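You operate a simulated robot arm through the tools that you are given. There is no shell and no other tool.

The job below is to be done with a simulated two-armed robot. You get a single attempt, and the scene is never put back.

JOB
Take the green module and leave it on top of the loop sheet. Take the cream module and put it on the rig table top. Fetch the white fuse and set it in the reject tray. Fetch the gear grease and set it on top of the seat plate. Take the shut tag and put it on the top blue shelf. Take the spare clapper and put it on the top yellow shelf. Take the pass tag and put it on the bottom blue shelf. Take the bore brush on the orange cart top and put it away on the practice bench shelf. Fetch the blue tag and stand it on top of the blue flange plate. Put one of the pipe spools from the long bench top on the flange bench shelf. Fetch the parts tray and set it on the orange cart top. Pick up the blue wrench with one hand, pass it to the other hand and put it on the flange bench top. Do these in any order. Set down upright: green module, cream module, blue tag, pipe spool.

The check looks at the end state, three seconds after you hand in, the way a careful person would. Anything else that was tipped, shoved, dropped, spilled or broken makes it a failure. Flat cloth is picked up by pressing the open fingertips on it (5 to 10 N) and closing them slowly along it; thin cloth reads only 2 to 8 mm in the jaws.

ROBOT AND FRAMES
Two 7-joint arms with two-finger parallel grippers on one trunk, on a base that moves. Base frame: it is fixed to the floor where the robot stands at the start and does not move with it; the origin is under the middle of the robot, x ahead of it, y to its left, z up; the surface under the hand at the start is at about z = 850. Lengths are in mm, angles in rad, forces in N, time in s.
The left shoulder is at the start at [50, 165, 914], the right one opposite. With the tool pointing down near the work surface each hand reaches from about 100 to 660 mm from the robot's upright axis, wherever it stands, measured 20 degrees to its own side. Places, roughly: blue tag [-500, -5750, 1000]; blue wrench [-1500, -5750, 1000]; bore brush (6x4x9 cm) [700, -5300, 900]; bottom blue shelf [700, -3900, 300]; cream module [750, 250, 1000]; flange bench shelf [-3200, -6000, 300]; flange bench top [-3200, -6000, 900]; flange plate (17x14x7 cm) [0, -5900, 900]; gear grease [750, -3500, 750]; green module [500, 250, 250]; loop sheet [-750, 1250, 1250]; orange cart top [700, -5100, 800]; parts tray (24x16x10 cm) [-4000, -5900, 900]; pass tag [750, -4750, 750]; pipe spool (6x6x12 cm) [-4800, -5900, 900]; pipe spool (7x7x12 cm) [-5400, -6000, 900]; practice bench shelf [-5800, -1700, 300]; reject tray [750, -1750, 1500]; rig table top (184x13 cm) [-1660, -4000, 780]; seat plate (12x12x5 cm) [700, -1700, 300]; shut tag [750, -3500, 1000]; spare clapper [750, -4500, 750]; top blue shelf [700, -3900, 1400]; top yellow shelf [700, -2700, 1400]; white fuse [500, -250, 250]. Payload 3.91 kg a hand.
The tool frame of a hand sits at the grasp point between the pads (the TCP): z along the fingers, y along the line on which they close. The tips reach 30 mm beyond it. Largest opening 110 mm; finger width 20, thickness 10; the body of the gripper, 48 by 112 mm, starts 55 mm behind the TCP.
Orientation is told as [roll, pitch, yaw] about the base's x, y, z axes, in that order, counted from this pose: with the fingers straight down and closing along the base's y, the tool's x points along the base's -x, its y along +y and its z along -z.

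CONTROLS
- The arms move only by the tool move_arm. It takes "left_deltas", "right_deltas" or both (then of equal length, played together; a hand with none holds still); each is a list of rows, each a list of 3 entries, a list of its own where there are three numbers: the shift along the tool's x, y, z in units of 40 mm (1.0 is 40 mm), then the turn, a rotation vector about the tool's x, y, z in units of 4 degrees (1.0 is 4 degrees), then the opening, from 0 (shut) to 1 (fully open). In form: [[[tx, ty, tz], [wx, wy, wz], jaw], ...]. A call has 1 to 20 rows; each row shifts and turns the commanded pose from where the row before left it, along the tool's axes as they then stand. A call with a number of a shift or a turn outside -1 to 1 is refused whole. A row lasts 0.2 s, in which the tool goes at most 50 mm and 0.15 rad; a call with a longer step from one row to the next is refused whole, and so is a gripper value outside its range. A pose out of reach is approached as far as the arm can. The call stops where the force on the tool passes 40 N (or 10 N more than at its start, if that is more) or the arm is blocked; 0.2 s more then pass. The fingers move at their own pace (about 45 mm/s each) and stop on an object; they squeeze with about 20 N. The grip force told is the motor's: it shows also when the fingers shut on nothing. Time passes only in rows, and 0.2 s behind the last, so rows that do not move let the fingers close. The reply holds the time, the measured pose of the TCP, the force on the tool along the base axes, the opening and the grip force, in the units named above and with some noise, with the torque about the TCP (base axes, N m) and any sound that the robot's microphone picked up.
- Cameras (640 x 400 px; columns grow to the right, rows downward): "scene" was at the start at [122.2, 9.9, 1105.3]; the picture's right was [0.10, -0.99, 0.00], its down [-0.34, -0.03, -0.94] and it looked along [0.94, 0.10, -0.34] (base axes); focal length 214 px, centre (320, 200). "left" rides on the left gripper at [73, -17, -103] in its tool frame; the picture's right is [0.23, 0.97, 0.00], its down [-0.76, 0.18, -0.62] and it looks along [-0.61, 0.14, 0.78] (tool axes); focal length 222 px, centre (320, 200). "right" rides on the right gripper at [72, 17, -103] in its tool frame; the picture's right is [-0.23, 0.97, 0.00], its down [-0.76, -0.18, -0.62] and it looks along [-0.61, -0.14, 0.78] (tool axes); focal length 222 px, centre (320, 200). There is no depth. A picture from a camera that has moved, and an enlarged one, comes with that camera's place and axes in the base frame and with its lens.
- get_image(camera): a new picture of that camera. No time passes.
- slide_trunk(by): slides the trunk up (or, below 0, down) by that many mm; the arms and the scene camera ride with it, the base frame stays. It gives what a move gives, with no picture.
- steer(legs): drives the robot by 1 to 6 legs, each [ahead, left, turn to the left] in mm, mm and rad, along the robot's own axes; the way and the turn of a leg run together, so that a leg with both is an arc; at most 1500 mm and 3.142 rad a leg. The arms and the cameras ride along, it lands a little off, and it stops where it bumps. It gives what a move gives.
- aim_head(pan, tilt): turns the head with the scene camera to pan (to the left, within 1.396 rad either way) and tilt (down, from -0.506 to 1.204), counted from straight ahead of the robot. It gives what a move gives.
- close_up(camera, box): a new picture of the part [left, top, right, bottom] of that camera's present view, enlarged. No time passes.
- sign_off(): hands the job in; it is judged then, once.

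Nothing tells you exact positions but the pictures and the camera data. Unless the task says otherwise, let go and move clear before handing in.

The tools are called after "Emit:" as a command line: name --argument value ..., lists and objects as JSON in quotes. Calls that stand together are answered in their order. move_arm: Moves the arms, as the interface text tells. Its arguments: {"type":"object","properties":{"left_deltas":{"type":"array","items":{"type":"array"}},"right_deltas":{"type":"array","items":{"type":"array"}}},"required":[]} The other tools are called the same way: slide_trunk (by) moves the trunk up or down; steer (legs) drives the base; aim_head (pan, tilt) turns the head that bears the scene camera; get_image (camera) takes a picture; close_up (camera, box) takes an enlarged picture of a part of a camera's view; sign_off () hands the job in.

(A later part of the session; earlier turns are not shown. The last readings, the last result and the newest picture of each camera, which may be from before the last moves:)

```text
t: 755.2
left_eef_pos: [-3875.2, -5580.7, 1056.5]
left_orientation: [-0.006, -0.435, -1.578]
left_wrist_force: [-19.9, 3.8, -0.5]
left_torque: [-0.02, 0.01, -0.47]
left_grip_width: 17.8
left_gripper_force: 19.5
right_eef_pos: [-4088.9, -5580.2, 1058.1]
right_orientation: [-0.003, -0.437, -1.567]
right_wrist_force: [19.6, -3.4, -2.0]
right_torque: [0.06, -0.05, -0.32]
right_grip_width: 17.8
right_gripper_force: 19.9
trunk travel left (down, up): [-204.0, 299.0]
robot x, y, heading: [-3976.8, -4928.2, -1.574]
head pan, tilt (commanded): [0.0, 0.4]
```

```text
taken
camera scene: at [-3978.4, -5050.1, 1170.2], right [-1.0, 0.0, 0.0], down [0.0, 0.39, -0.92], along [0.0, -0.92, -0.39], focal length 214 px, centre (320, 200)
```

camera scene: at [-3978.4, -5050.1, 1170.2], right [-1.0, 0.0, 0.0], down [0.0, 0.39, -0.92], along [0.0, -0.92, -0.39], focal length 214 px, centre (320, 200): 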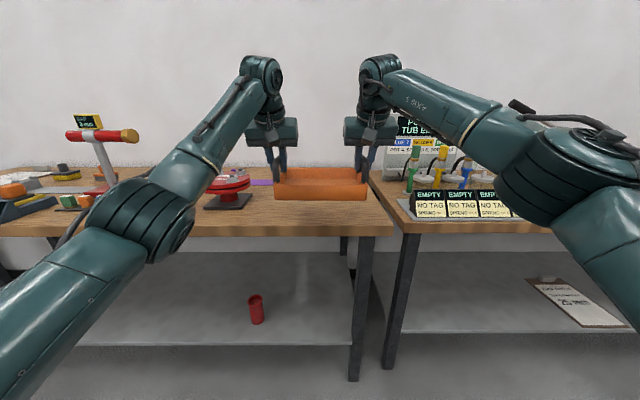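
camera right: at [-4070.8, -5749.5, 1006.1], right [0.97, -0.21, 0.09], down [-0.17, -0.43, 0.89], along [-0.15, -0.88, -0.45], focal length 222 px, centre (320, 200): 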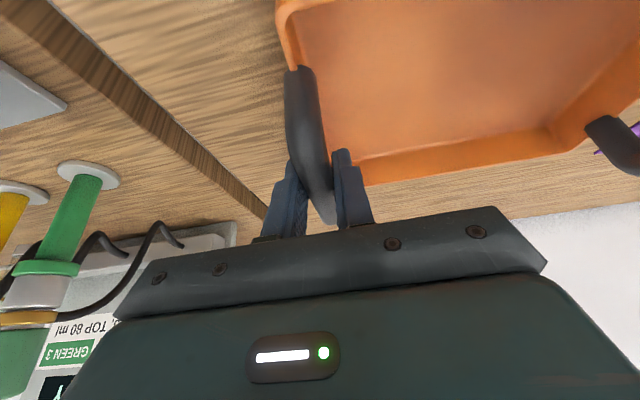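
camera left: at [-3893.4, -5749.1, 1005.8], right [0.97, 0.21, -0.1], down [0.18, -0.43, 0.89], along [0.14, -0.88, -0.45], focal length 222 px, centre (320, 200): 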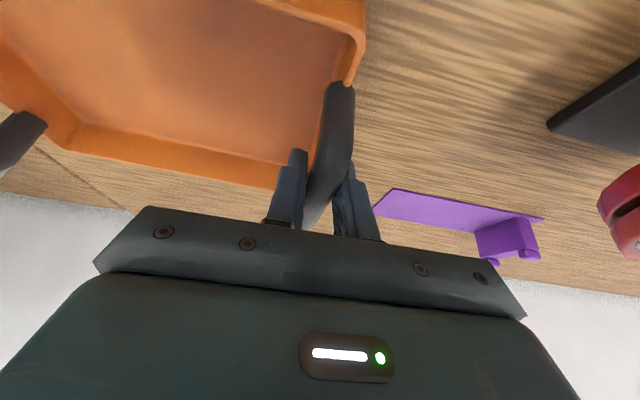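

Emit:
move_arm --left_deltas '[[[0, -0.07, 0], [0, 0, 0], 0.05], [[0, 0, 0], [0, 0, 0], 0.05]]' --right_deltas '[[[0, 0.07, 0], [0, 0, 0], 0.05], [[0, 0, 0], [0, 0, 0], 0.05]]'

Emit:
steer --legs '[[0, 0, 1.574]]'

Emit:
get_image --camera "scene"

```text
t: 755.8
left_eef_pos: [-3874.7, -5579.6, 1055.5]
left_orientation: [-0.003, -0.433, -1.574]
left_wrist_force: [14.5, 3.9, -0.2]
left_torque: [-0.16, 0.09, -0.33]
left_grip_width: 17.9
left_gripper_force: 20.2
right_eef_pos: [-4089.7, -5581.4, 1057.6]
right_orientation: [-0.004, -0.433, -1.573]
right_wrist_force: [-14.8, -3.7, -1.5]
right_torque: [0.18, 0.11, -0.41]
right_grip_width: 17.8
right_gripper_force: 19.8
trunk travel left (down, up): [-204.0, 299.0]
robot x, y, heading: [-3977.2, -4926.4, -1.573]
head pan, tilt (commanded): [0.0, 0.4]
```

```text
t: 760.0
left_eef_pos: [-3323.7, -4842.1, 1055.1]
left_orientation: [-0.004, -0.434, -0.029]
left_wrist_force: [-2.3, 24.0, -2.0]
left_torque: [0.04, -0.03, -0.23]
left_grip_width: 17.7
left_gripper_force: 20.2
right_eef_pos: [-3328.7, -5055.9, 1057.8]
right_orientation: [-0.006, -0.436, -0.026]
right_wrist_force: [1.7, -23.0, -1.1]
right_torque: [-0.06, 0.09, -0.39]
right_grip_width: 18.1
right_gripper_force: 19.6
trunk travel left (down, up): [-204.0, 299.0]
robot x, y, heading: [-3980.1, -4928.8, -0.027]
head pan, tilt (commanded): [0.0, 0.4]
```

```text
taken
camera scene: at [-3855.8, -4931.5, 1170.2], right [-0.03, -1.0, 0.0], down [-0.39, 0.01, -0.92], along [0.92, -0.03, -0.39], focal length 214 px, centre (320, 200)
```

scene: 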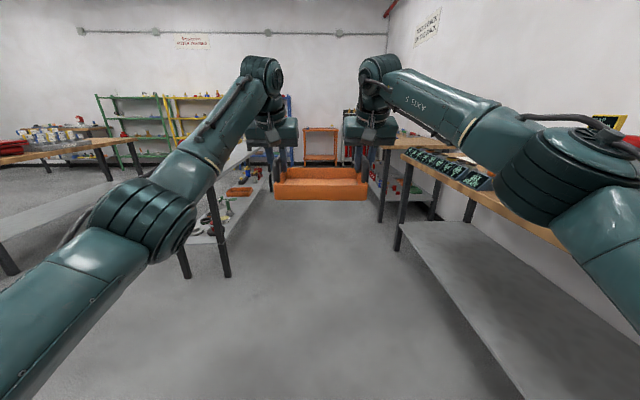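

Emit:
move_arm --left_deltas '[[[0, 0.045, 0], [0, 0, 0], 0.05], [[0, 0, 0], [0, 0, 0], 0.05]]' --right_deltas '[[[0, -0.045, 0], [0, 0, 0], 0.05], [[0, 0, 0], [0, 0, 0], 0.05]]'

Emit:
steer --legs '[[0, 0, 0.027], [1500, 0, 0]]'

Emit:
get_image --camera "scene"

```text
t: 760.6
left_eef_pos: [-3324.5, -4842.3, 1055.6]
left_orientation: [-0.006, -0.435, -0.031]
left_wrist_force: [-3.8, -10.4, -0.5]
left_torque: [-0.13, 0.05, -0.4]
left_grip_width: 17.6
left_gripper_force: 20.3
right_eef_pos: [-3329.2, -5057.0, 1057.8]
right_orientation: [-0.004, -0.438, -0.022]
right_wrist_force: [4.2, 11.1, -2.3]
right_torque: [0.03, -0.05, -0.42]
right_grip_width: 17.7
right_gripper_force: 19.7
trunk travel left (down, up): [-204.0, 299.0]
robot x, y, heading: [-3978.2, -4930.5, -0.032]
head pan, tilt (commanded): [0.0, 0.4]
```

```text
t: 768.3
left_eef_pos: [-1828.9, -4829.4, 1056.1]
left_orientation: [-0.007, -0.437, -0.008]
left_wrist_force: [-2.1, -20.6, -1.4]
left_torque: [0.0, 0.04, -0.38]
left_grip_width: 17.5
left_gripper_force: 20.0
right_eef_pos: [-1827.1, -5044.0, 1058.5]
right_orientation: [-0.003, -0.437, 0.0]
right_wrist_force: [3.3, 20.4, -2.1]
right_torque: [0.07, 0.01, -0.28]
right_grip_width: 17.8
right_gripper_force: 19.6
trunk travel left (down, up): [-204.0, 299.0]
robot x, y, heading: [-2473.9, -4935.1, -0.005]
head pan, tilt (commanded): [0.0, 0.4]
```

```text
taken
camera scene: at [-2357.2, -4931.2, 1170.2], right [0.0, -1.0, 0.0], down [-0.39, 0.0, -0.92], along [0.92, 0.0, -0.39], focal length 214 px, centre (320, 200)
```

scene: 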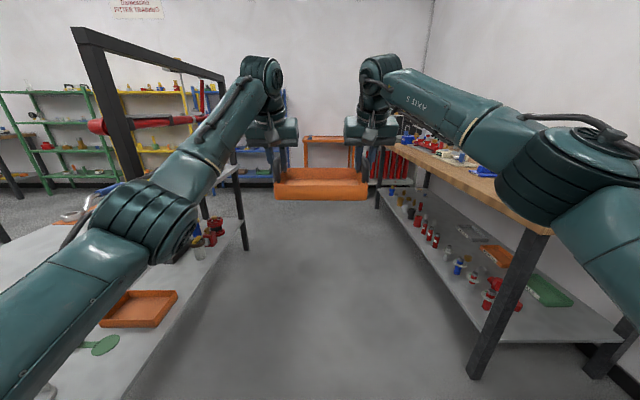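

Emit:
steer --legs '[[1500, 0, 0.005], [650, 0, 0]]'

Emit:
get_image --camera "scene"

```text
t: 779.0
left_eef_pos: [318.5, -4830.3, 1055.7]
left_orientation: [-0.007, -0.433, -0.01]
left_wrist_force: [-1.7, -3.9, -1.7]
left_torque: [0.02, 0.01, -0.25]
left_grip_width: 17.6
left_gripper_force: 20.6
right_eef_pos: [319.4, -5044.7, 1058.6]
right_orientation: [-0.003, -0.436, 0.0]
right_wrist_force: [2.9, 4.1, -2.5]
right_torque: [0.02, 0.02, -0.31]
right_grip_width: 18.0
right_gripper_force: 20.2
trunk travel left (down, up): [-204.0, 299.0]
robot x, y, heading: [-336.0, -4930.6, -0.001]
head pan, tilt (commanded): [0.0, 0.4]
```

```text
taken
camera scene: at [-210.0, -4932.8, 1170.1], right [0.0, -1.0, 0.0], down [-0.39, 0.0, -0.92], along [0.92, 0.0, -0.39], focal length 214 px, centre (320, 200)
```

scene: 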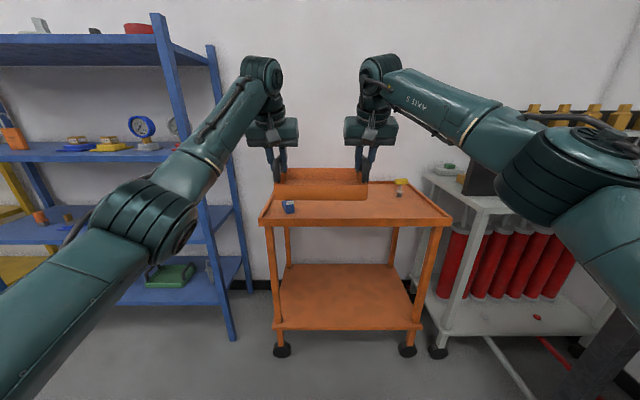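

Emit:
close_up --camera "scene" --box '[240, 140, 470, 260]'

```text
2.78 times, centred on (355, 200) of scene
camera zoom: at [-210.0, -4932.8, 1170.1], right [0.0, -1.0, 0.0], down [-0.39, 0.0, -0.92], along [0.92, 0.0, -0.39], focal length 597 px, centre (223, 200)
```

zoom: 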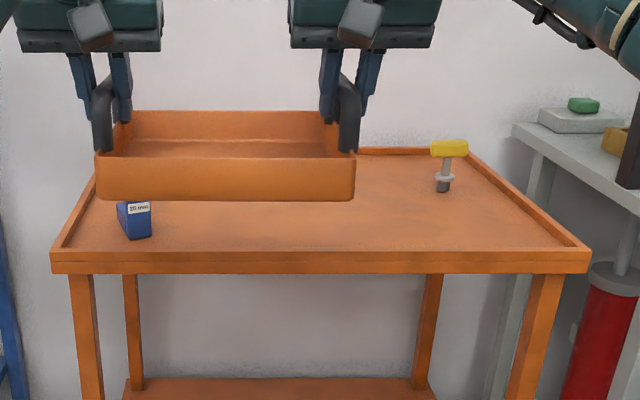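

The cart top spans x 465–885, y −4715…−5400, with the blue block at y>−4834 and the brush near [708, −5298]; the middle is free. I shift right 112 mm and drive 300 mm ahead to hold the tray over it.

Emit:
steer --legs '[[0, -112, 0.001], [300, 0, 0]]'

Emit:
get_image --camera "scene"

Emit:
close_up --camera "scene" --box '[200, 130, 480, 290]'

```text
t: 782.3
left_eef_pos: [617.1, -4943.9, 1055.6]
left_orientation: [-0.007, -0.435, -0.01]
left_wrist_force: [-2.5, -0.9, -1.3]
left_torque: [-0.01, 0.04, -0.22]
left_grip_width: 17.5
left_gripper_force: 19.8
right_eef_pos: [619.0, -5157.4, 1058.1]
right_orientation: [-0.004, -0.437, 0.0]
right_wrist_force: [3.1, 1.2, -1.6]
right_torque: [0.03, 0.0, -0.28]
right_grip_width: 17.8
right_gripper_force: 19.8
trunk travel left (down, up): [-204.0, 299.0]
robot x, y, heading: [-33.2, -5042.4, -0.002]
head pan, tilt (commanded): [0.0, 0.4]
```

```text
taken
camera scene: at [88.8, -5045.4, 1170.1], right [0.0, -1.0, 0.0], down [-0.39, 0.0, -0.92], along [0.92, 0.0, -0.39], focal length 214 px, centre (320, 200)
```

scene: 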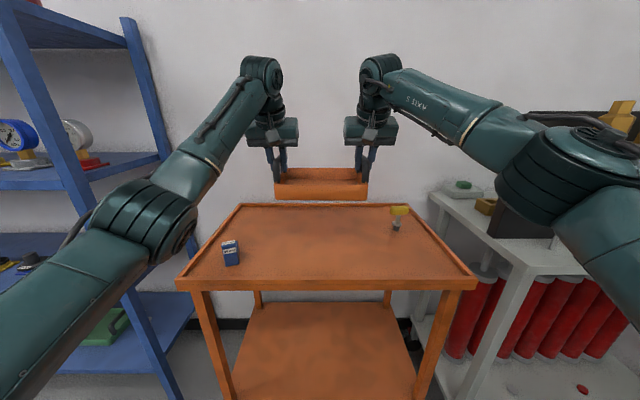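

```text
2.29 times, centred on (340, 210) of scene
camera zoom: at [88.8, -5045.4, 1170.1], right [0.0, -1.0, 0.0], down [-0.39, 0.0, -0.92], along [0.92, 0.0, -0.39], focal length 490 px, centre (274, 177)
```

zoom: 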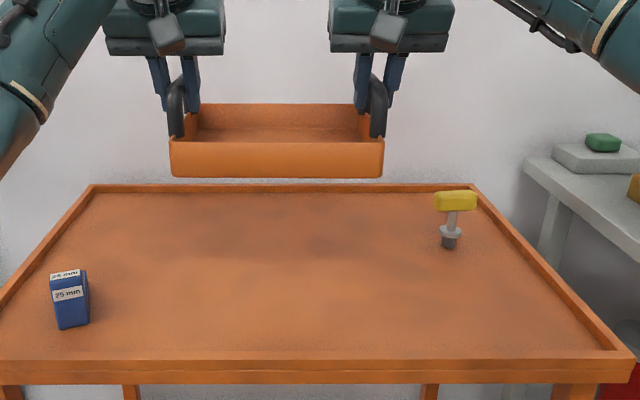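

Emit:
move_arm --left_deltas '[[[0.317, 0, 0.68], [0, 0, 0], 0.05], [[0.317, 0, 0.68], [0, 0, 0], 0.05], [[0.317, 0, 0.68], [0, 0, 0], 0.05]]' --right_deltas '[[[0.317, 0, 0.68], [0, 0, 0], 0.05], [[0.317, 0, 0.68], [0, 0, 0], 0.05], [[0.317, 0, 0.68], [0, 0, 0], 0.05]]'

Emit:
move_arm --left_deltas '[[[0.317, 0, 0.68], [0, 0, 0], 0.05], [[0.2, 0, 0.43], [0, 0, 0], 0.05]]' --right_deltas '[[[0.317, 0, 0.68], [0, 0, 0], 0.05], [[0.2, 0, 0.43], [0, 0, 0], 0.05]]'

Emit:
close_up --camera "scene" --box '[200, 130, 480, 290]'

```text
t: 783.1
left_eef_pos: [616.5, -4943.3, 965.1]
left_orientation: [-0.007, -0.432, -0.009]
left_wrist_force: [-2.3, 2.9, -1.4]
left_torque: [0.13, 0.0, -0.08]
left_grip_width: 17.6
left_gripper_force: 20.0
right_eef_pos: [618.4, -5158.2, 967.3]
right_orientation: [-0.002, -0.436, 0.0]
right_wrist_force: [1.8, -3.1, -0.6]
right_torque: [0.01, 0.02, -0.26]
right_grip_width: 17.7
right_gripper_force: 20.2
trunk travel left (down, up): [-204.0, 299.0]
robot x, y, heading: [-35.5, -5044.0, -0.006]
head pan, tilt (commanded): [0.0, 0.4]
```

```text
t: 783.7
left_eef_pos: [616.8, -4944.7, 916.4]
left_orientation: [-0.009, -0.436, -0.008]
left_wrist_force: [-1.8, -0.4, -0.8]
left_torque: [-0.07, 0.12, -0.12]
left_grip_width: 17.7
left_gripper_force: 20.4
right_eef_pos: [618.9, -5158.4, 918.8]
right_orientation: [-0.003, -0.436, -0.001]
right_wrist_force: [2.5, -1.4, -2.5]
right_torque: [-0.11, -0.06, -0.3]
right_grip_width: 17.8
right_gripper_force: 19.9
trunk travel left (down, up): [-204.0, 299.0]
robot x, y, heading: [-32.8, -5044.9, 0.001]
head pan, tilt (commanded): [0.0, 0.4]
```

```text
2.29 times, centred on (340, 210) of scene
camera zoom: at [88.7, -5045.5, 1170.2], right [0.0, -1.0, 0.0], down [-0.39, 0.0, -0.92], along [0.92, 0.0, -0.39], focal length 490 px, centre (274, 177)
```

zoom: 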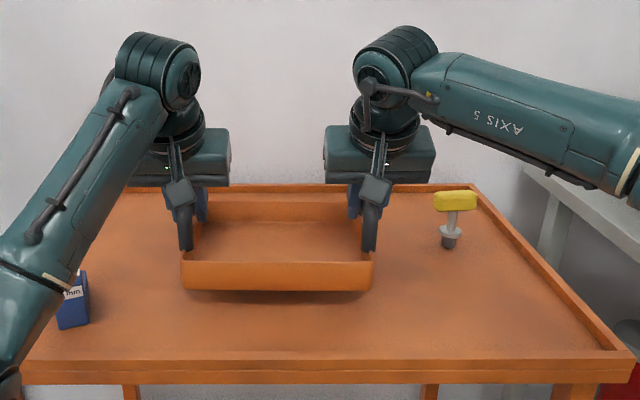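

Emit:
move_arm --left_deltas '[[[0.127, 0, 0.272], [0, 0, 0], 0.05], [[0.085, 0, 0.18], [0, 0, 0], 0.05]]' --right_deltas '[[[0.127, 0, 0.272], [0, 0, 0], 0.05], [[0.085, 0, 0.18], [0, 0, 0], 0.05]]'

Emit:
move_arm --left_deltas '[[[0.042, 0, 0.09], [0, 0, 0], 0.05], [[0.03, 0, 0.065], [0, 0, 0], 0.05]]' --right_deltas '[[[0.042, 0, 0.09], [0, 0, 0], 0.05], [[0.03, 0, 0.065], [0, 0, 0], 0.05]]'

```text
t: 784.3
left_eef_pos: [616.8, -4944.0, 896.1]
left_orientation: [-0.007, -0.436, -0.008]
left_wrist_force: [-2.0, 1.1, -1.9]
left_torque: [0.09, -0.2, -0.22]
left_grip_width: 17.6
left_gripper_force: 19.8
right_eef_pos: [618.2, -5157.0, 899.3]
right_orientation: [-0.002, -0.435, -0.003]
right_wrist_force: [2.5, -0.4, -1.7]
right_torque: [0.07, 0.2, -0.28]
right_grip_width: 18.1
right_gripper_force: 20.0
trunk travel left (down, up): [-204.0, 299.0]
robot x, y, heading: [-36.4, -5047.1, -0.003]
head pan, tilt (commanded): [0.0, 0.4]
```

```text
t: 784.9
left_eef_pos: [616.6, -4944.5, 889.2]
left_orientation: [-0.007, -0.432, -0.007]
left_wrist_force: [-2.1, 1.1, -2.1]
left_torque: [0.03, -0.03, -0.1]
left_grip_width: 17.7
left_gripper_force: 19.9
right_eef_pos: [618.8, -5158.0, 893.0]
right_orientation: [-0.002, -0.437, 0.0]
right_wrist_force: [1.4, -1.5, -1.4]
right_torque: [0.05, 0.07, -0.26]
right_grip_width: 17.6
right_gripper_force: 20.3
trunk travel left (down, up): [-204.0, 299.0]
robot x, y, heading: [-35.4, -5048.1, -0.003]
head pan, tilt (commanded): [0.0, 0.4]
```

Emit:
move_arm --left_deltas '[[[0.03, 0, 0.065], [0, 0, 0], 0.05], [[0.03, 0, 0.065], [0, 0, 0], 0.05]]' --right_deltas '[[[0.04, 0, 0.085], [0, 0, 0], 0.05], [[0.04, 0, 0.085], [0, 0, 0], 0.05]]'

Emit:
close_up --camera "scene" --box '[260, 180, 400, 270]'

```text
t: 785.5
left_eef_pos: [616.9, -4944.8, 883.3]
left_orientation: [-0.007, -0.433, -0.009]
left_wrist_force: [-1.5, 2.4, -3.1]
left_torque: [0.14, 0.07, -0.13]
left_grip_width: 17.9
left_gripper_force: 19.6
right_eef_pos: [618.1, -5158.6, 885.2]
right_orientation: [-0.005, -0.439, 0.001]
right_wrist_force: [1.1, -2.6, -1.0]
right_torque: [0.11, -0.03, -0.24]
right_grip_width: 18.1
right_gripper_force: 20.3
trunk travel left (down, up): [-204.0, 299.0]
robot x, y, heading: [-33.9, -5039.7, -0.001]
head pan, tilt (commanded): [0.0, 0.4]
```

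```text
4.44 times, centred on (330, 225) of scene
camera zoom: at [88.5, -5045.4, 1170.2], right [0.0, -1.0, 0.0], down [-0.39, 0.0, -0.92], along [0.92, 0.0, -0.39], focal length 953 px, centre (276, 89)
```

zoom: 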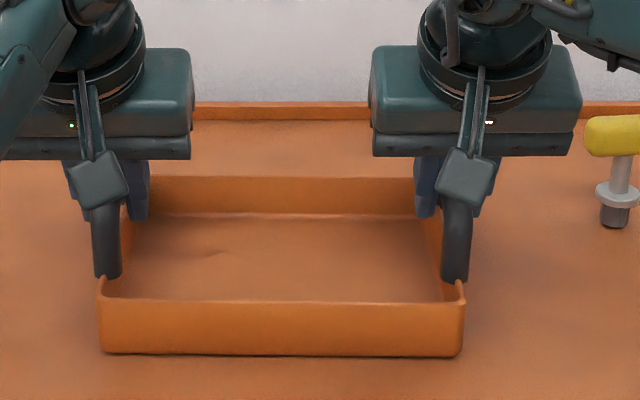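

Emit:
move_arm --left_deltas '[[[0.03, 0, 0.065], [0, 0, 0], 0.05]]' --right_deltas '[[[0.035, 0, 0.075], [0, 0, 0], 0.05]]'

Emit:
move_arm --left_deltas '[[[0.025, 0, 0.055], [0, 0, 0], 0.05]]' --right_deltas '[[[0.025, 0, 0.055], [0, 0, 0], 0.05]]'

```text
t: 785.9
left_eef_pos: [616.2, -4944.3, 882.5]
left_orientation: [-0.009, -0.436, -0.008]
left_wrist_force: [-1.5, 4.0, -0.5]
left_torque: [-0.16, 0.03, -0.05]
left_grip_width: 17.7
left_gripper_force: 20.1
right_eef_pos: [618.2, -5158.2, 884.2]
right_orientation: [-0.004, -0.44, -0.001]
right_wrist_force: [2.5, -4.0, 7.1]
right_torque: [-0.12, 0.29, -0.28]
right_grip_width: 17.6
right_gripper_force: 20.5
trunk travel left (down, up): [-204.0, 299.0]
robot x, y, heading: [-34.9, -5042.0, -0.003]
head pan, tilt (commanded): [0.0, 0.4]
```

```text
t: 786.3
left_eef_pos: [615.2, -4944.5, 882.4]
left_orientation: [-0.008, -0.44, -0.006]
left_wrist_force: [1.8, 5.3, 5.7]
left_torque: [0.04, 0.53, -0.11]
left_grip_width: 17.7
left_gripper_force: 20.0
right_eef_pos: [617.4, -5159.1, 883.7]
right_orientation: [-0.002, -0.445, -0.002]
right_wrist_force: [4.6, -4.4, 16.0]
right_torque: [-0.03, 0.17, -0.3]
right_grip_width: 18.1
right_gripper_force: 19.6
trunk travel left (down, up): [-204.0, 299.0]
robot x, y, heading: [-32.8, -5046.0, -0.004]
head pan, tilt (commanded): [0.0, 0.4]
```

The tray rests on the cart. I open both hands and rise straight up.

Emit:
move_arm --left_deltas '[[[0, 0, 0], [0, 0, 0], 0.25], [[0, 0, 0], [0, 0, 0], 0.42], [[0, 0, 0], [0, 0, 0], 0.42], [[-0.21, 0, -0.45], [0, 0, 0], 0.42], [[-0.317, 0, -0.68], [0, 0, 0], 0.42], [[-0.317, 0, -0.68], [0, 0, 0], 0.42], [[-0.317, 0, -0.68], [0, 0, 0], 0.42]]' --right_deltas '[[[0, 0, 0], [0, 0, 0], 0.25], [[0, 0, 0], [0, 0, 0], 0.42], [[0, 0, 0], [0, 0, 0], 0.42], [[-0.21, 0, -0.45], [0, 0, 0], 0.42], [[-0.317, 0, -0.68], [0, 0, 0], 0.42], [[-0.317, 0, -0.68], [0, 0, 0], 0.42], [[-0.317, 0, -0.68], [0, 0, 0], 0.42]]'

Emit:
get_image --camera "scene"

```text
t: 787.9
left_eef_pos: [617.0, -4944.4, 988.7]
left_orientation: [-0.007, -0.435, -0.009]
left_wrist_force: [-0.2, -0.1, 0.3]
left_torque: [0.0, 0.03, -0.01]
left_grip_width: 45.9
left_gripper_force: 0.0
right_eef_pos: [617.1, -5158.9, 989.0]
right_orientation: [-0.003, -0.437, 0.0]
right_wrist_force: [0.8, -0.8, -0.2]
right_torque: [0.0, -0.02, -0.01]
right_grip_width: 46.2
right_gripper_force: 0.0
trunk travel left (down, up): [-204.0, 299.0]
robot x, y, heading: [-32.9, -5046.6, -0.002]
head pan, tilt (commanded): [0.0, 0.4]
```

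```text
taken
camera scene: at [87.9, -5045.4, 1170.2], right [0.0, -1.0, 0.0], down [-0.39, 0.0, -0.92], along [0.92, 0.0, -0.39], focal length 214 px, centre (320, 200)
```

scene: 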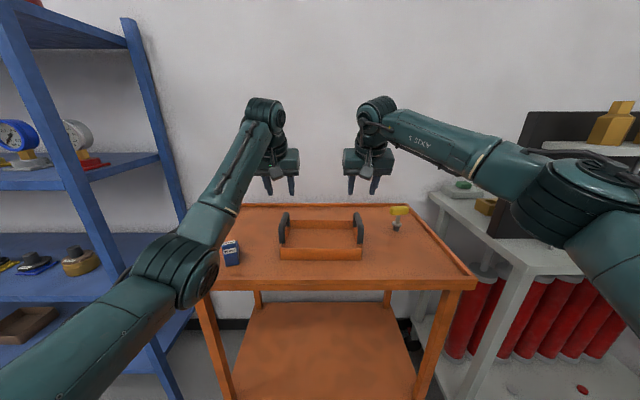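

The parts tray sits on the cart top. Last is the bore brush (yellow T-handle) near [708, −5298]; I pull the left hand back and move the right hand out to line up with it.

Emit:
move_arm --left_deltas '[[[0.85, 0.625, -0.396], [0, 0, 0], 0.42], [[0.85, 0.625, -0.396], [0, 0, 0], 0.42], [[0.85, 0.625, -0.396], [0, 0, 0], 0.42], [[0.85, 0.625, -0.396], [0, 0, 0], 0.42], [[0.85, 0.625, -0.396], [0, 0, 0], 0.42], [[0.85, 0.625, -0.396], [0, 0, 0], 0.42], [[0.85, 0.625, -0.396], [0, 0, 0], 0.42], [[0.85, 0.625, -0.396], [0, 0, 0], 0.42]]' --right_deltas '[[[0, -0.87, 0], [0, 0, 0], 0.8], [[0, -0.87, 0], [0, 0, 0], 0.8], [[0, -0.87, 0], [0, 0, 0], 0.8], [[0, -0.87, 0], [0, 0, 0], 0.8], [[0, 0, 0], [0, 0, 0], 0.8], [[0, 0, 0], [0, 0, 0], 0.8], [[0, 0, 0], [0, 0, 0], 0.8], [[0, 0, 0], [0, 0, 0], 0.8]]'

Emit:
aim_head --pan -0.3 --tilt 0.45

Emit:
close_up --camera "scene" --box '[280, 130, 360, 200]'

Emit:
get_image --camera "scene"

Emit:
get_image --camera "right"

```text
t: 789.7
left_eef_pos: [318.3, -4738.9, 988.8]
left_orientation: [-0.007, -0.433, -0.008]
left_wrist_force: [0.0, -0.3, 0.7]
left_torque: [-0.01, -0.03, 0.01]
left_grip_width: 45.8
left_gripper_force: 0.1
right_eef_pos: [618.2, -5296.6, 989.3]
right_orientation: [-0.002, -0.438, -0.001]
right_wrist_force: [0.9, 0.0, -0.7]
right_torque: [-0.01, -0.03, 0.01]
right_grip_width: 88.1
right_gripper_force: 0.1
trunk travel left (down, up): [-204.0, 299.0]
robot x, y, heading: [-33.6, -5046.7, -0.003]
head pan, tilt (commanded): [0.0, 0.4]
```

```text
t: 790.5
left_eef_pos: [319.0, -4740.8, 988.8]
left_orientation: [-0.008, -0.433, -0.007]
left_wrist_force: [0.2, -0.4, -0.7]
left_torque: [-0.01, 0.0, -0.02]
left_grip_width: 46.1
left_gripper_force: 0.1
right_eef_pos: [617.9, -5297.9, 988.9]
right_orientation: [-0.003, -0.437, 0.0]
right_wrist_force: [-0.1, 0.1, 0.0]
right_torque: [0.0, -0.01, 0.02]
right_grip_width: 88.1
right_gripper_force: 0.1
trunk travel left (down, up): [-204.0, 299.0]
robot x, y, heading: [-30.0, -5044.2, -0.006]
head pan, tilt (commanded): [-0.3, 0.45]
```

```text
5.71 times, centred on (320, 165) of scene
camera zoom: at [83.3, -5072.5, 1165.6], right [-0.3, -0.95, 0.0], down [-0.42, 0.13, -0.9], along [0.86, -0.27, -0.44], focal length 1226 px, centre (320, 400)
```

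zoom: 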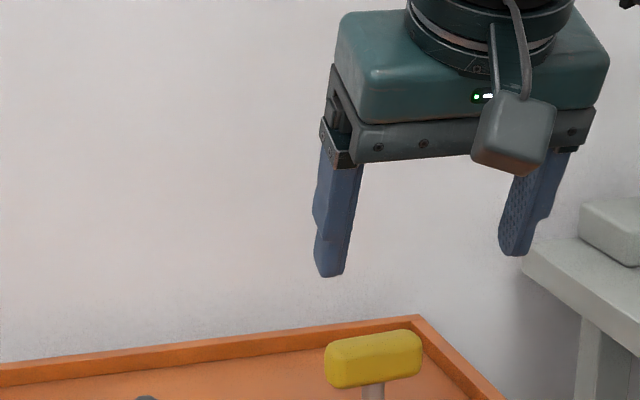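

```text
taken
camera scene: at [83.3, -5072.5, 1165.6], right [-0.3, -0.95, 0.0], down [-0.42, 0.13, -0.9], along [0.86, -0.27, -0.44], focal length 214 px, centre (320, 200)
```

scene: 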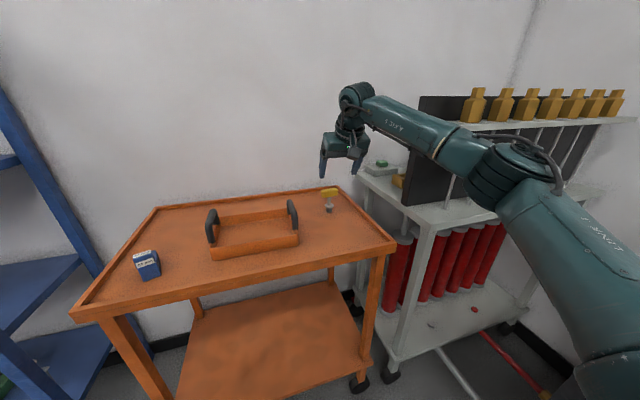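

```text
taken
camera right: at [509.6, -5280.3, 1052.2], right [0.21, 0.97, 0.09], down [0.43, -0.18, 0.89], along [0.88, -0.14, -0.45], focal length 222 px, centre (320, 200)
```

right: 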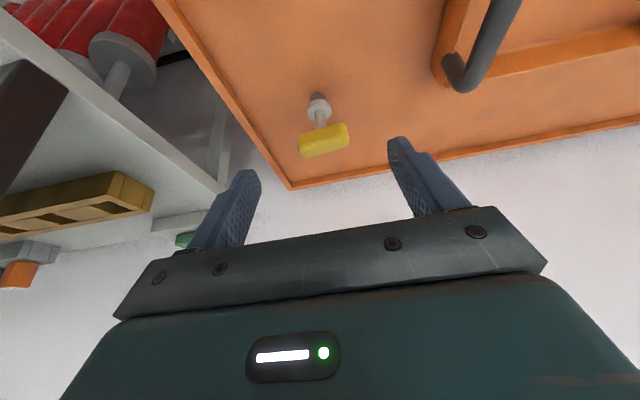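

Emit:
steer --legs '[[60, 0, 0.005]]'

Emit:
move_arm --right_deltas '[[[0.243, 0, 0.953], [0, 0, 0], 0.75], [[0.243, 0, 0.953], [0, 0, 0], 0.75]]'

Emit:
get_image --camera "right"

Emit:
close_up --camera "scene" --box '[270, 120, 400, 230]'

```text
t: 791.4
left_eef_pos: [377.1, -4737.8, 988.6]
left_orientation: [-0.008, -0.433, -0.004]
left_wrist_force: [-0.3, 0.1, 0.2]
left_torque: [-0.01, -0.01, 0.0]
left_grip_width: 46.2
left_gripper_force: 0.0
right_eef_pos: [681.7, -5294.5, 989.5]
right_orientation: [-0.004, -0.438, 0.005]
right_wrist_force: [-0.2, -0.1, -0.3]
right_torque: [0.04, -0.01, -0.03]
right_grip_width: 87.9
right_gripper_force: 0.1
trunk travel left (down, up): [-204.0, 299.0]
robot x, y, heading: [26.9, -5043.1, 0.002]
head pan, tilt (commanded): [-0.3, 0.45]
```

```text
t: 792.0
left_eef_pos: [376.3, -4737.9, 988.6]
left_orientation: [-0.008, -0.434, -0.004]
left_wrist_force: [0.2, -0.6, -0.6]
left_torque: [0.02, 0.04, -0.02]
left_grip_width: 46.5
left_gripper_force: 0.1
right_eef_pos: [694.4, -5294.5, 912.1]
right_orientation: [-0.004, -0.436, 0.006]
right_wrist_force: [0.0, 0.5, -0.3]
right_torque: [-0.01, 0.04, -0.03]
right_grip_width: 82.6
right_gripper_force: 0.2
trunk travel left (down, up): [-204.0, 299.0]
robot x, y, heading: [24.8, -5046.5, 0.003]
head pan, tilt (commanded): [-0.3, 0.45]
```

```text
taken
camera right: at [585.5, -5277.3, 974.9], right [0.2, 0.97, 0.09], down [0.43, -0.17, 0.89], along [0.88, -0.14, -0.45], focal length 222 px, centre (320, 200)
```

right: 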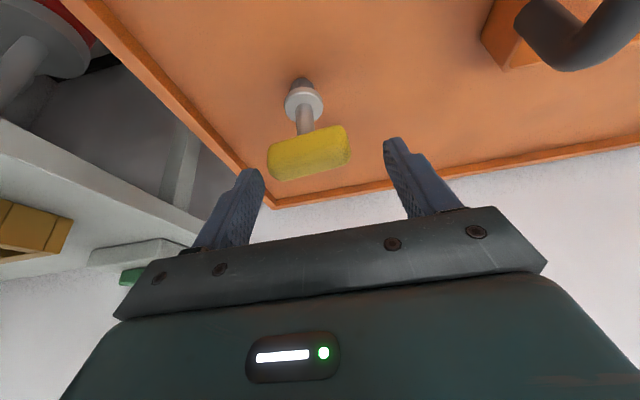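

```text
3.64 times, centred on (335, 175) of scene
camera zoom: at [143.3, -5072.1, 1165.6], right [-0.29, -0.96, 0.0], down [-0.42, 0.13, -0.9], along [0.86, -0.26, -0.44], focal length 780 px, centre (266, 291)
```

zoom: 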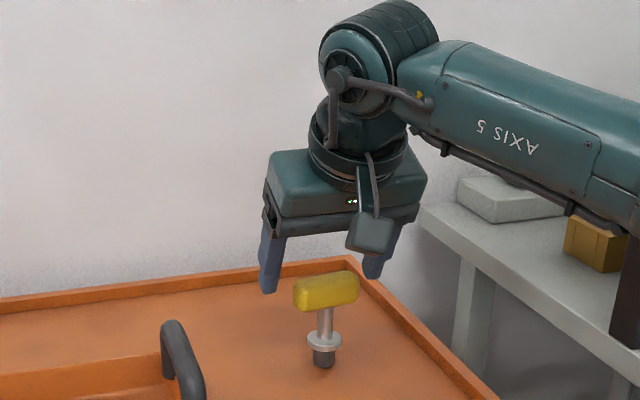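

Emit:
move_arm --right_deltas '[[[0.09, -0.14, 0.48], [0, 0, 0], 0.75], [[0.09, 0, 0.48], [0, 0, 0], 0.75]]'

Emit:
get_image --camera "right"

```text
t: 792.6
left_eef_pos: [375.7, -4737.5, 988.2]
left_orientation: [-0.008, -0.434, -0.004]
left_wrist_force: [0.5, -0.5, 0.6]
left_torque: [0.0, -0.01, 0.02]
left_grip_width: 46.2
left_gripper_force: 0.0
right_eef_pos: [702.6, -5299.7, 875.3]
right_orientation: [-0.003, -0.437, 0.005]
right_wrist_force: [-0.2, -0.5, -0.1]
right_torque: [0.03, 0.01, 0.03]
right_grip_width: 82.6
right_gripper_force: 0.1
trunk travel left (down, up): [-204.0, 299.0]
robot x, y, heading: [24.3, -5043.4, 0.001]
head pan, tilt (commanded): [-0.3, 0.45]
```

```text
taken
camera right: at [594.9, -5283.5, 937.4], right [0.2, 0.97, 0.09], down [0.43, -0.17, 0.89], along [0.88, -0.14, -0.45], focal length 222 px, centre (320, 200)
```

right: 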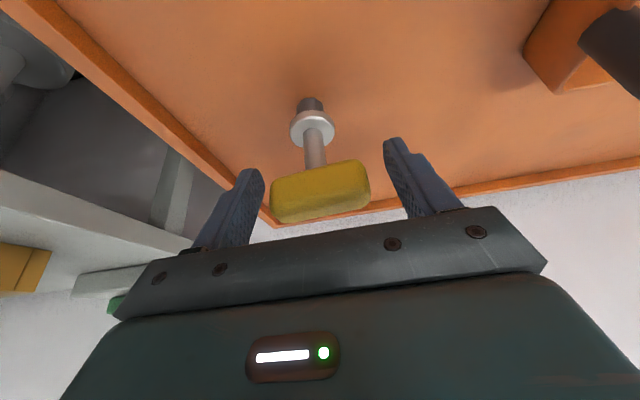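

The handle lies between the jaws. I close and lift.

Emit:
move_arm --right_deltas '[[[0, 0, 0], [0, 0, 0], 0.55], [[0, 0, 0], [0, 0, 0], 0.4], [[0, 0, 0], [0, 0, 0], 0.4], [[0, 0, 0], [0, 0, 0], 0.4], [[-0.1, 0, -0.22], [0, 0, 0], 0.4], [[-0.2, 0, -0.45], [0, 0, 0], 0.4], [[-0.317, 0, -0.68], [0, 0, 0], 0.4], [[-0.317, 0, -0.68], [0, 0, 0], 0.4]]'

Emit:
get_image --camera "right"

```text
t: 794.4
left_eef_pos: [375.5, -4738.4, 988.8]
left_orientation: [-0.006, -0.434, -0.004]
left_wrist_force: [-0.4, 0.1, 0.6]
left_torque: [0.02, 0.01, -0.02]
left_grip_width: 46.3
left_gripper_force: 0.0
right_eef_pos: [703.9, -5298.9, 965.0]
right_orientation: [-0.002, -0.435, 0.006]
right_wrist_force: [0.1, -0.1, -1.1]
right_torque: [0.04, -0.01, -0.01]
right_grip_width: 61.1
right_gripper_force: 19.5
trunk travel left (down, up): [-204.0, 299.0]
robot x, y, heading: [24.9, -5048.7, 0.003]
head pan, tilt (commanded): [-0.3, 0.45]
```

```text
taken
camera right: at [594.3, -5283.0, 1026.7], right [0.2, 0.97, 0.09], down [0.43, -0.17, 0.89], along [0.88, -0.14, -0.45], focal length 222 px, centre (320, 200)
```

right: 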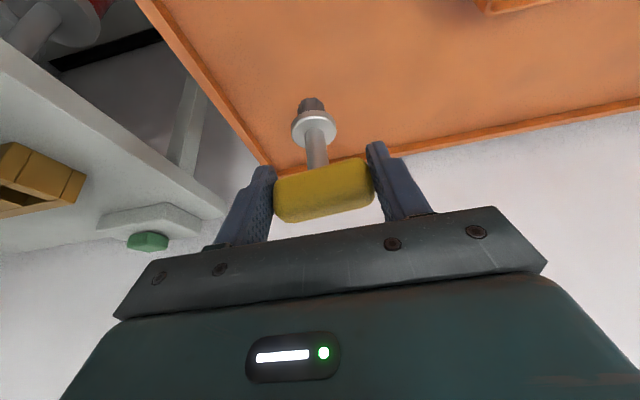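

The brush is held (61 mm). I back away from the cart, lower the trunk and fold the right arm toward the elbow-low posture for the last delivery.

Emit:
steer --legs '[[-400, 100, 0]]'

Emit:
slide_trunk --by -200

Emit:
move_arm --right_deltas '[[[0, 0, 0], [0, 1, 0], 0.4], [[0, 0, 0], [0, 1, 0], 0.4], [[0, 0, 0], [0, 1, 0], 0.4], [[0, 0, 0], [0, 1, 0], 0.4], [[0, 0, 0], [0, 1, 0], 0.4], [[0, 0, 0], [0, 1, 0], 0.4], [[0, 0, 0], [0, 0.2, 0], 0.4], [[0.95, -0.34, 0.3], [0, 0, 0], 0.4], [[0.95, -0.34, 0.3], [0, 0, 0], 0.4], [[0.95, -0.34, 0.3], [0, 0, 0], 0.4], [[0.95, -0.34, 0.3], [0, 0, 0], 0.4], [[0.95, -0.34, 0.3], [0, 0, 0], 0.4], [[0.95, -0.34, 0.3], [0, 0, 0], 0.4], [[0.95, -0.34, 0.3], [0, 0, 0], 0.4], [[0.95, -0.34, 0.3], [0, 0, 0], 0.4], [[0.95, -0.34, 0.3], [0, 0, 0], 0.4], [[0.95, -0.34, 0.3], [0, 0, 0], 0.4], [[0.95, -0.34, 0.3], [0, 0, 0], 0.4]]'

Emit:
move_arm --right_deltas '[[[0, 0, 0.9], [0, 0, 0], 0.4], [[0, 0, 0.9], [0, 0, 0], 0.4], [[0, 0, 0.9], [0, 0, 0], 0.4], [[0, 0, 0.9], [0, 0, 0], 0.4], [[0, 0, 0.9], [0, 0, 0], 0.4], [[0, 0, 0.9], [0, 0, 0], 0.4], [[0, 0, 0.7], [0, 0, 0], 0.4], [[-0.9, 0, 0], [0, 0, 0], 0.4], [[-0.9, 0, 0], [0, 0, 0], 0.4], [[-0.9, 0, 0], [0, 0, 0], 0.4], [[-0.9, 0, 0], [0, 0, 0], 0.4], [[-0.9, 0, 0], [0, 0, 0], 0.4], [[-0.9, 0, 0], [0, 0, 0], 0.4], [[-0.9, 0, 0], [0, 0, 0], 0.4], [[-0.5, 0.6, -0.6], [0, 0, 0], 0.4], [[-0.5, 0.6, -0.6], [0, 0, 0], 0.4], [[-0.5, 0.6, -0.6], [0, 0, 0], 0.4]]'

```text
t: 797.0
left_eef_pos: [-19.3, -4638.9, 988.6]
left_orientation: [-0.008, -0.435, -0.005]
left_wrist_force: [-0.4, -0.2, -0.1]
left_torque: [0.01, -0.03, -0.01]
left_grip_width: 46.4
left_gripper_force: 0.1
right_eef_pos: [307.2, -5200.6, 963.4]
right_orientation: [-0.003, -0.435, 0.004]
right_wrist_force: [0.0, -0.2, 0.6]
right_torque: [0.02, 0.01, -0.02]
right_grip_width: 61.1
right_gripper_force: 20.2
trunk travel left (down, up): [-204.0, 299.0]
robot x, y, heading: [-372.2, -4945.8, -0.003]
head pan, tilt (commanded): [-0.3, 0.45]
```

```text
t: 799.1
left_eef_pos: [-18.3, -4638.4, 788.5]
left_orientation: [-0.007, -0.435, -0.005]
left_wrist_force: [-0.1, 0.4, 0.1]
left_torque: [0.02, -0.03, 0.01]
left_grip_width: 46.2
left_gripper_force: 0.0
right_eef_pos: [309.1, -5201.8, 764.5]
right_orientation: [-0.004, -0.436, 0.004]
right_wrist_force: [0.4, 0.3, -1.8]
right_torque: [-0.02, 0.03, 0.01]
right_grip_width: 61.1
right_gripper_force: 20.0
trunk travel left (down, up): [-4.0, 499.0]
robot x, y, heading: [-370.7, -4945.9, 0.002]
head pan, tilt (commanded): [-0.3, 0.45]
```

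```text
t: 802.9
left_eef_pos: [-18.9, -4637.7, 788.8]
left_orientation: [-0.008, -0.434, -0.004]
left_wrist_force: [-0.4, 0.5, -0.9]
left_torque: [0.0, 0.0, 0.0]
left_grip_width: 46.2
left_gripper_force: 0.1
right_eef_pos: [-100.4, -5346.7, 575.5]
right_orientation: [-0.003, -0.142, 0.003]
right_wrist_force: [0.1, 0.0, -1.1]
right_torque: [0.04, 0.01, -0.01]
right_grip_width: 61.0
right_gripper_force: 19.9
right hand out of reach, approached as far as the arm can: row 4, 5, 6
trunk travel left (down, up): [-4.0, 499.0]
robot x, y, heading: [-369.6, -4944.4, 0.001]
head pan, tilt (commanded): [-0.3, 0.45]
```

```text
t: 806.5
left_eef_pos: [-17.6, -4639.3, 788.4]
left_orientation: [-0.007, -0.434, -0.006]
left_wrist_force: [-0.4, 0.9, -0.1]
left_torque: [0.01, 0.01, -0.03]
left_grip_width: 46.1
left_gripper_force: 0.1
right_eef_pos: [233.3, -5271.7, 448.4]
right_orientation: [-0.004, -0.143, 0.003]
right_wrist_force: [-0.1, -0.2, -1.0]
right_torque: [0.01, -0.02, 0.05]
right_grip_width: 60.9
right_gripper_force: 20.1
trunk travel left (down, up): [-4.0, 499.0]
robot x, y, heading: [-369.6, -4947.0, -0.001]
head pan, tilt (commanded): [-0.3, 0.45]
```

Emit:
move_arm --right_deltas '[[[0, 0, 0], [0, -0.84, 0], 0.4], [[0, 0, 0], [0, -0.84, 0], 0.4], [[0, 0, 0], [0, -0.84, 0], 0.4], [[0, 0, 0], [0, -0.84, 0], 0.4], [[0, 0, 0], [0, -0.84, 0], 0.4]]'

Emit:
steer --legs '[[70, -45, 0], [0, 0, 1.57], [0, 0, 1.57]]'

Emit:
aim_head --pan -0.4 --tilt 0.2

Emit:
get_image --camera "scene"

```text
t: 807.7
left_eef_pos: [-18.1, -4639.0, 788.7]
left_orientation: [-0.008, -0.434, -0.005]
left_wrist_force: [-0.6, -0.3, -0.2]
left_torque: [-0.04, 0.0, 0.01]
left_grip_width: 46.5
left_gripper_force: 0.0
right_eef_pos: [232.1, -5274.0, 449.3]
right_orientation: [-0.004, -0.436, 0.004]
right_wrist_force: [-0.1, -0.1, -0.2]
right_torque: [-0.02, 0.02, 0.03]
right_grip_width: 60.8
right_gripper_force: 20.3
trunk travel left (down, up): [-4.0, 499.0]
robot x, y, heading: [-370.1, -4943.5, 0.002]
head pan, tilt (commanded): [-0.3, 0.45]
```

```text
t: 816.5
left_eef_pos: [-650.4, -5299.3, 787.6]
left_orientation: [-0.007, -0.434, 3.142]
left_wrist_force: [1.2, -0.2, -0.1]
left_torque: [0.01, 0.0, 0.03]
left_grip_width: 45.9
left_gripper_force: 0.0
right_eef_pos: [-904.1, -4665.6, 449.5]
right_orientation: [-0.002, -0.437, -3.135]
right_wrist_force: [-0.2, 0.3, -1.2]
right_torque: [-0.05, -0.02, 0.0]
right_grip_width: 60.3
right_gripper_force: 20.3
trunk travel left (down, up): [-4.0, 499.0]
robot x, y, heading: [-300.5, -4993.4, -3.136]
head pan, tilt (commanded): [-0.3, 0.45]
```

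```text
t: 817.2
left_eef_pos: [-651.1, -5298.7, 788.9]
left_orientation: [-0.007, -0.435, 3.143]
left_wrist_force: [-1.0, 0.7, 0.2]
left_torque: [-0.01, -0.03, 0.0]
left_grip_width: 45.9
left_gripper_force: 0.0
right_eef_pos: [-904.6, -4664.4, 449.4]
right_orientation: [-0.005, -0.436, -3.135]
right_wrist_force: [-0.1, -0.5, -1.2]
right_torque: [-0.03, 0.0, -0.01]
right_grip_width: 60.2
right_gripper_force: 20.3
trunk travel left (down, up): [-4.0, 499.0]
robot x, y, heading: [-300.4, -4992.0, -3.141]
head pan, tilt (commanded): [-0.4, 0.201]
```

```text
taken
camera scene: at [-415.2, -4954.4, 988.7], right [0.38, 0.92, 0.0], down [0.18, -0.08, -0.98], along [-0.9, 0.38, -0.2], focal length 214 px, centre (320, 200)
```

scene: 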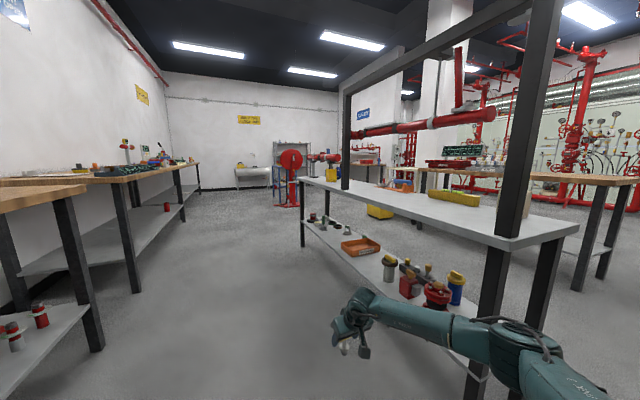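

Emit:
steer --legs '[[1500, 0, 0], [1450, 0, 0]]'

Emit:
aim_head --pan -0.7 --tilt 0.15

Emit:
get_image --camera "scene"

Emit:
aim_head --pan -1.35 --tilt 0.2

Emit:
get_image --camera "scene"

```text
t: 831.5
left_eef_pos: [-3604.1, -5287.4, 788.8]
left_orientation: [-0.008, -0.436, 3.13]
left_wrist_force: [0.2, 0.3, 0.1]
left_torque: [0.03, 0.0, 0.01]
left_grip_width: 46.2
left_gripper_force: 0.0
right_eef_pos: [-3851.2, -4649.7, 449.8]
right_orientation: [-0.003, -0.438, 3.139]
right_wrist_force: [-0.2, -0.3, -1.5]
right_torque: [-0.02, -0.03, 0.01]
right_grip_width: 60.2
right_gripper_force: 19.8
trunk travel left (down, up): [-4.0, 499.0]
robot x, y, heading: [-3250.9, -4984.3, 3.133]
head pan, tilt (commanded): [-0.4, 0.201]
```

```text
t: 832.3
left_eef_pos: [-3605.0, -5286.7, 789.0]
left_orientation: [-0.007, -0.434, 3.129]
left_wrist_force: [-0.3, 0.4, -0.5]
left_torque: [0.0, 0.01, 0.0]
left_grip_width: 46.1
left_gripper_force: 0.0
right_eef_pos: [-3851.5, -4650.1, 449.0]
right_orientation: [-0.002, -0.437, 3.137]
right_wrist_force: [1.1, -0.4, -1.4]
right_torque: [0.01, -0.04, 0.02]
right_grip_width: 59.9
right_gripper_force: 20.6
trunk travel left (down, up): [-4.0, 499.0]
robot x, y, heading: [-3249.8, -4982.9, 3.134]
head pan, tilt (commanded): [-0.7, 0.15]
```

```text
taken
camera scene: at [-3350.5, -4922.0, 993.4], right [0.65, 0.76, 0.0], down [0.11, -0.1, -0.99], along [-0.75, 0.64, -0.15], focal length 214 px, centre (320, 200)
```

scene: 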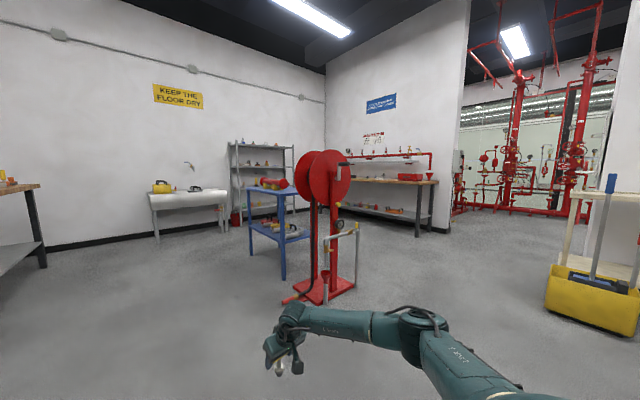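

```text
t: 833.3
left_eef_pos: [-3605.5, -5287.5, 788.1]
left_orientation: [-0.007, -0.434, 3.129]
left_wrist_force: [-0.7, -0.9, 0.8]
left_torque: [-0.03, 0.01, 0.0]
left_grip_width: 46.3
left_gripper_force: 0.0
right_eef_pos: [-3850.6, -4650.9, 449.8]
right_orientation: [-0.004, -0.436, 3.137]
right_wrist_force: [0.1, -0.5, -1.1]
right_torque: [-0.01, -0.02, 0.0]
right_grip_width: 59.8
right_gripper_force: 20.0
trunk travel left (down, up): [-4.0, 499.0]
robot x, y, heading: [-3248.9, -4985.1, 3.138]
head pan, tilt (commanded): [-1.349, 0.201]
```

```text
taken
camera scene: at [-3299.9, -4891.2, 988.8], right [0.98, 0.21, 0.0], down [0.04, -0.19, -0.98], along [-0.21, 0.96, -0.2], focal length 214 px, centre (320, 200)
```

scene: 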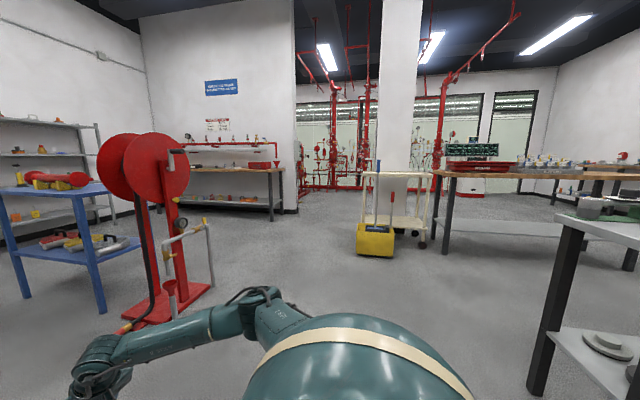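

The hose reel stands near x≈−4600, y≈−3800 and a yellow tub near [−3190, −2780]; the practice bench is along the far wall. I move to x≈−3880, turn to face it, and go up the gap between them.

Emit:
steer --legs '[[630, 0, 0], [0, 0, -1.567]]'

Emit:
aim_head --pan 0.0 --tilt 0.25

Emit:
get_image --camera "scene"

```text
t: 840.6
left_eef_pos: [-4191.2, -4626.8, 787.3]
left_orientation: [-0.007, -0.436, 1.568]
left_wrist_force: [-0.6, 0.4, -0.2]
left_torque: [0.0, -0.02, -0.01]
left_grip_width: 46.3
left_gripper_force: 0.1
right_eef_pos: [-3556.9, -4376.1, 450.5]
right_orientation: [-0.004, -0.438, 1.577]
right_wrist_force: [0.0, 0.6, -0.9]
right_torque: [0.04, 0.02, -0.01]
right_grip_width: 59.9
right_gripper_force: 20.3
trunk travel left (down, up): [-4.0, 499.0]
robot x, y, heading: [-3884.9, -4973.9, 1.573]
head pan, tilt (commanded): [-1.349, 0.201]
```

```text
t: 842.1
left_eef_pos: [-4190.9, -4627.2, 787.4]
left_orientation: [-0.008, -0.434, 1.568]
left_wrist_force: [-0.2, 0.4, -1.2]
left_torque: [-0.01, 0.0, 0.0]
left_grip_width: 46.2
left_gripper_force: 0.0
right_eef_pos: [-3555.6, -4376.1, 448.6]
right_orientation: [-0.003, -0.437, 1.576]
right_wrist_force: [0.2, -0.7, 0.1]
right_torque: [-0.02, 0.02, -0.01]
right_grip_width: 59.6
right_gripper_force: 19.7
trunk travel left (down, up): [-4.0, 499.0]
robot x, y, heading: [-3884.5, -4980.1, 1.567]
head pan, tilt (commanded): [0.0, 0.25]
```

```text
taken
camera scene: at [-3883.8, -4855.0, 984.2], right [1.0, 0.0, 0.0], down [0.0, -0.25, -0.97], along [0.0, 0.97, -0.25], focal length 214 px, centre (320, 200)
```

scene: 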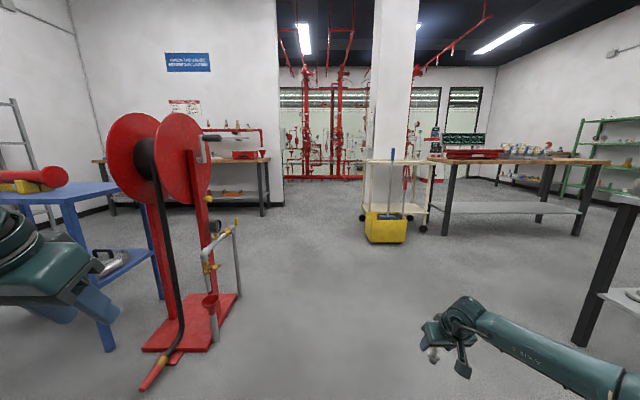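

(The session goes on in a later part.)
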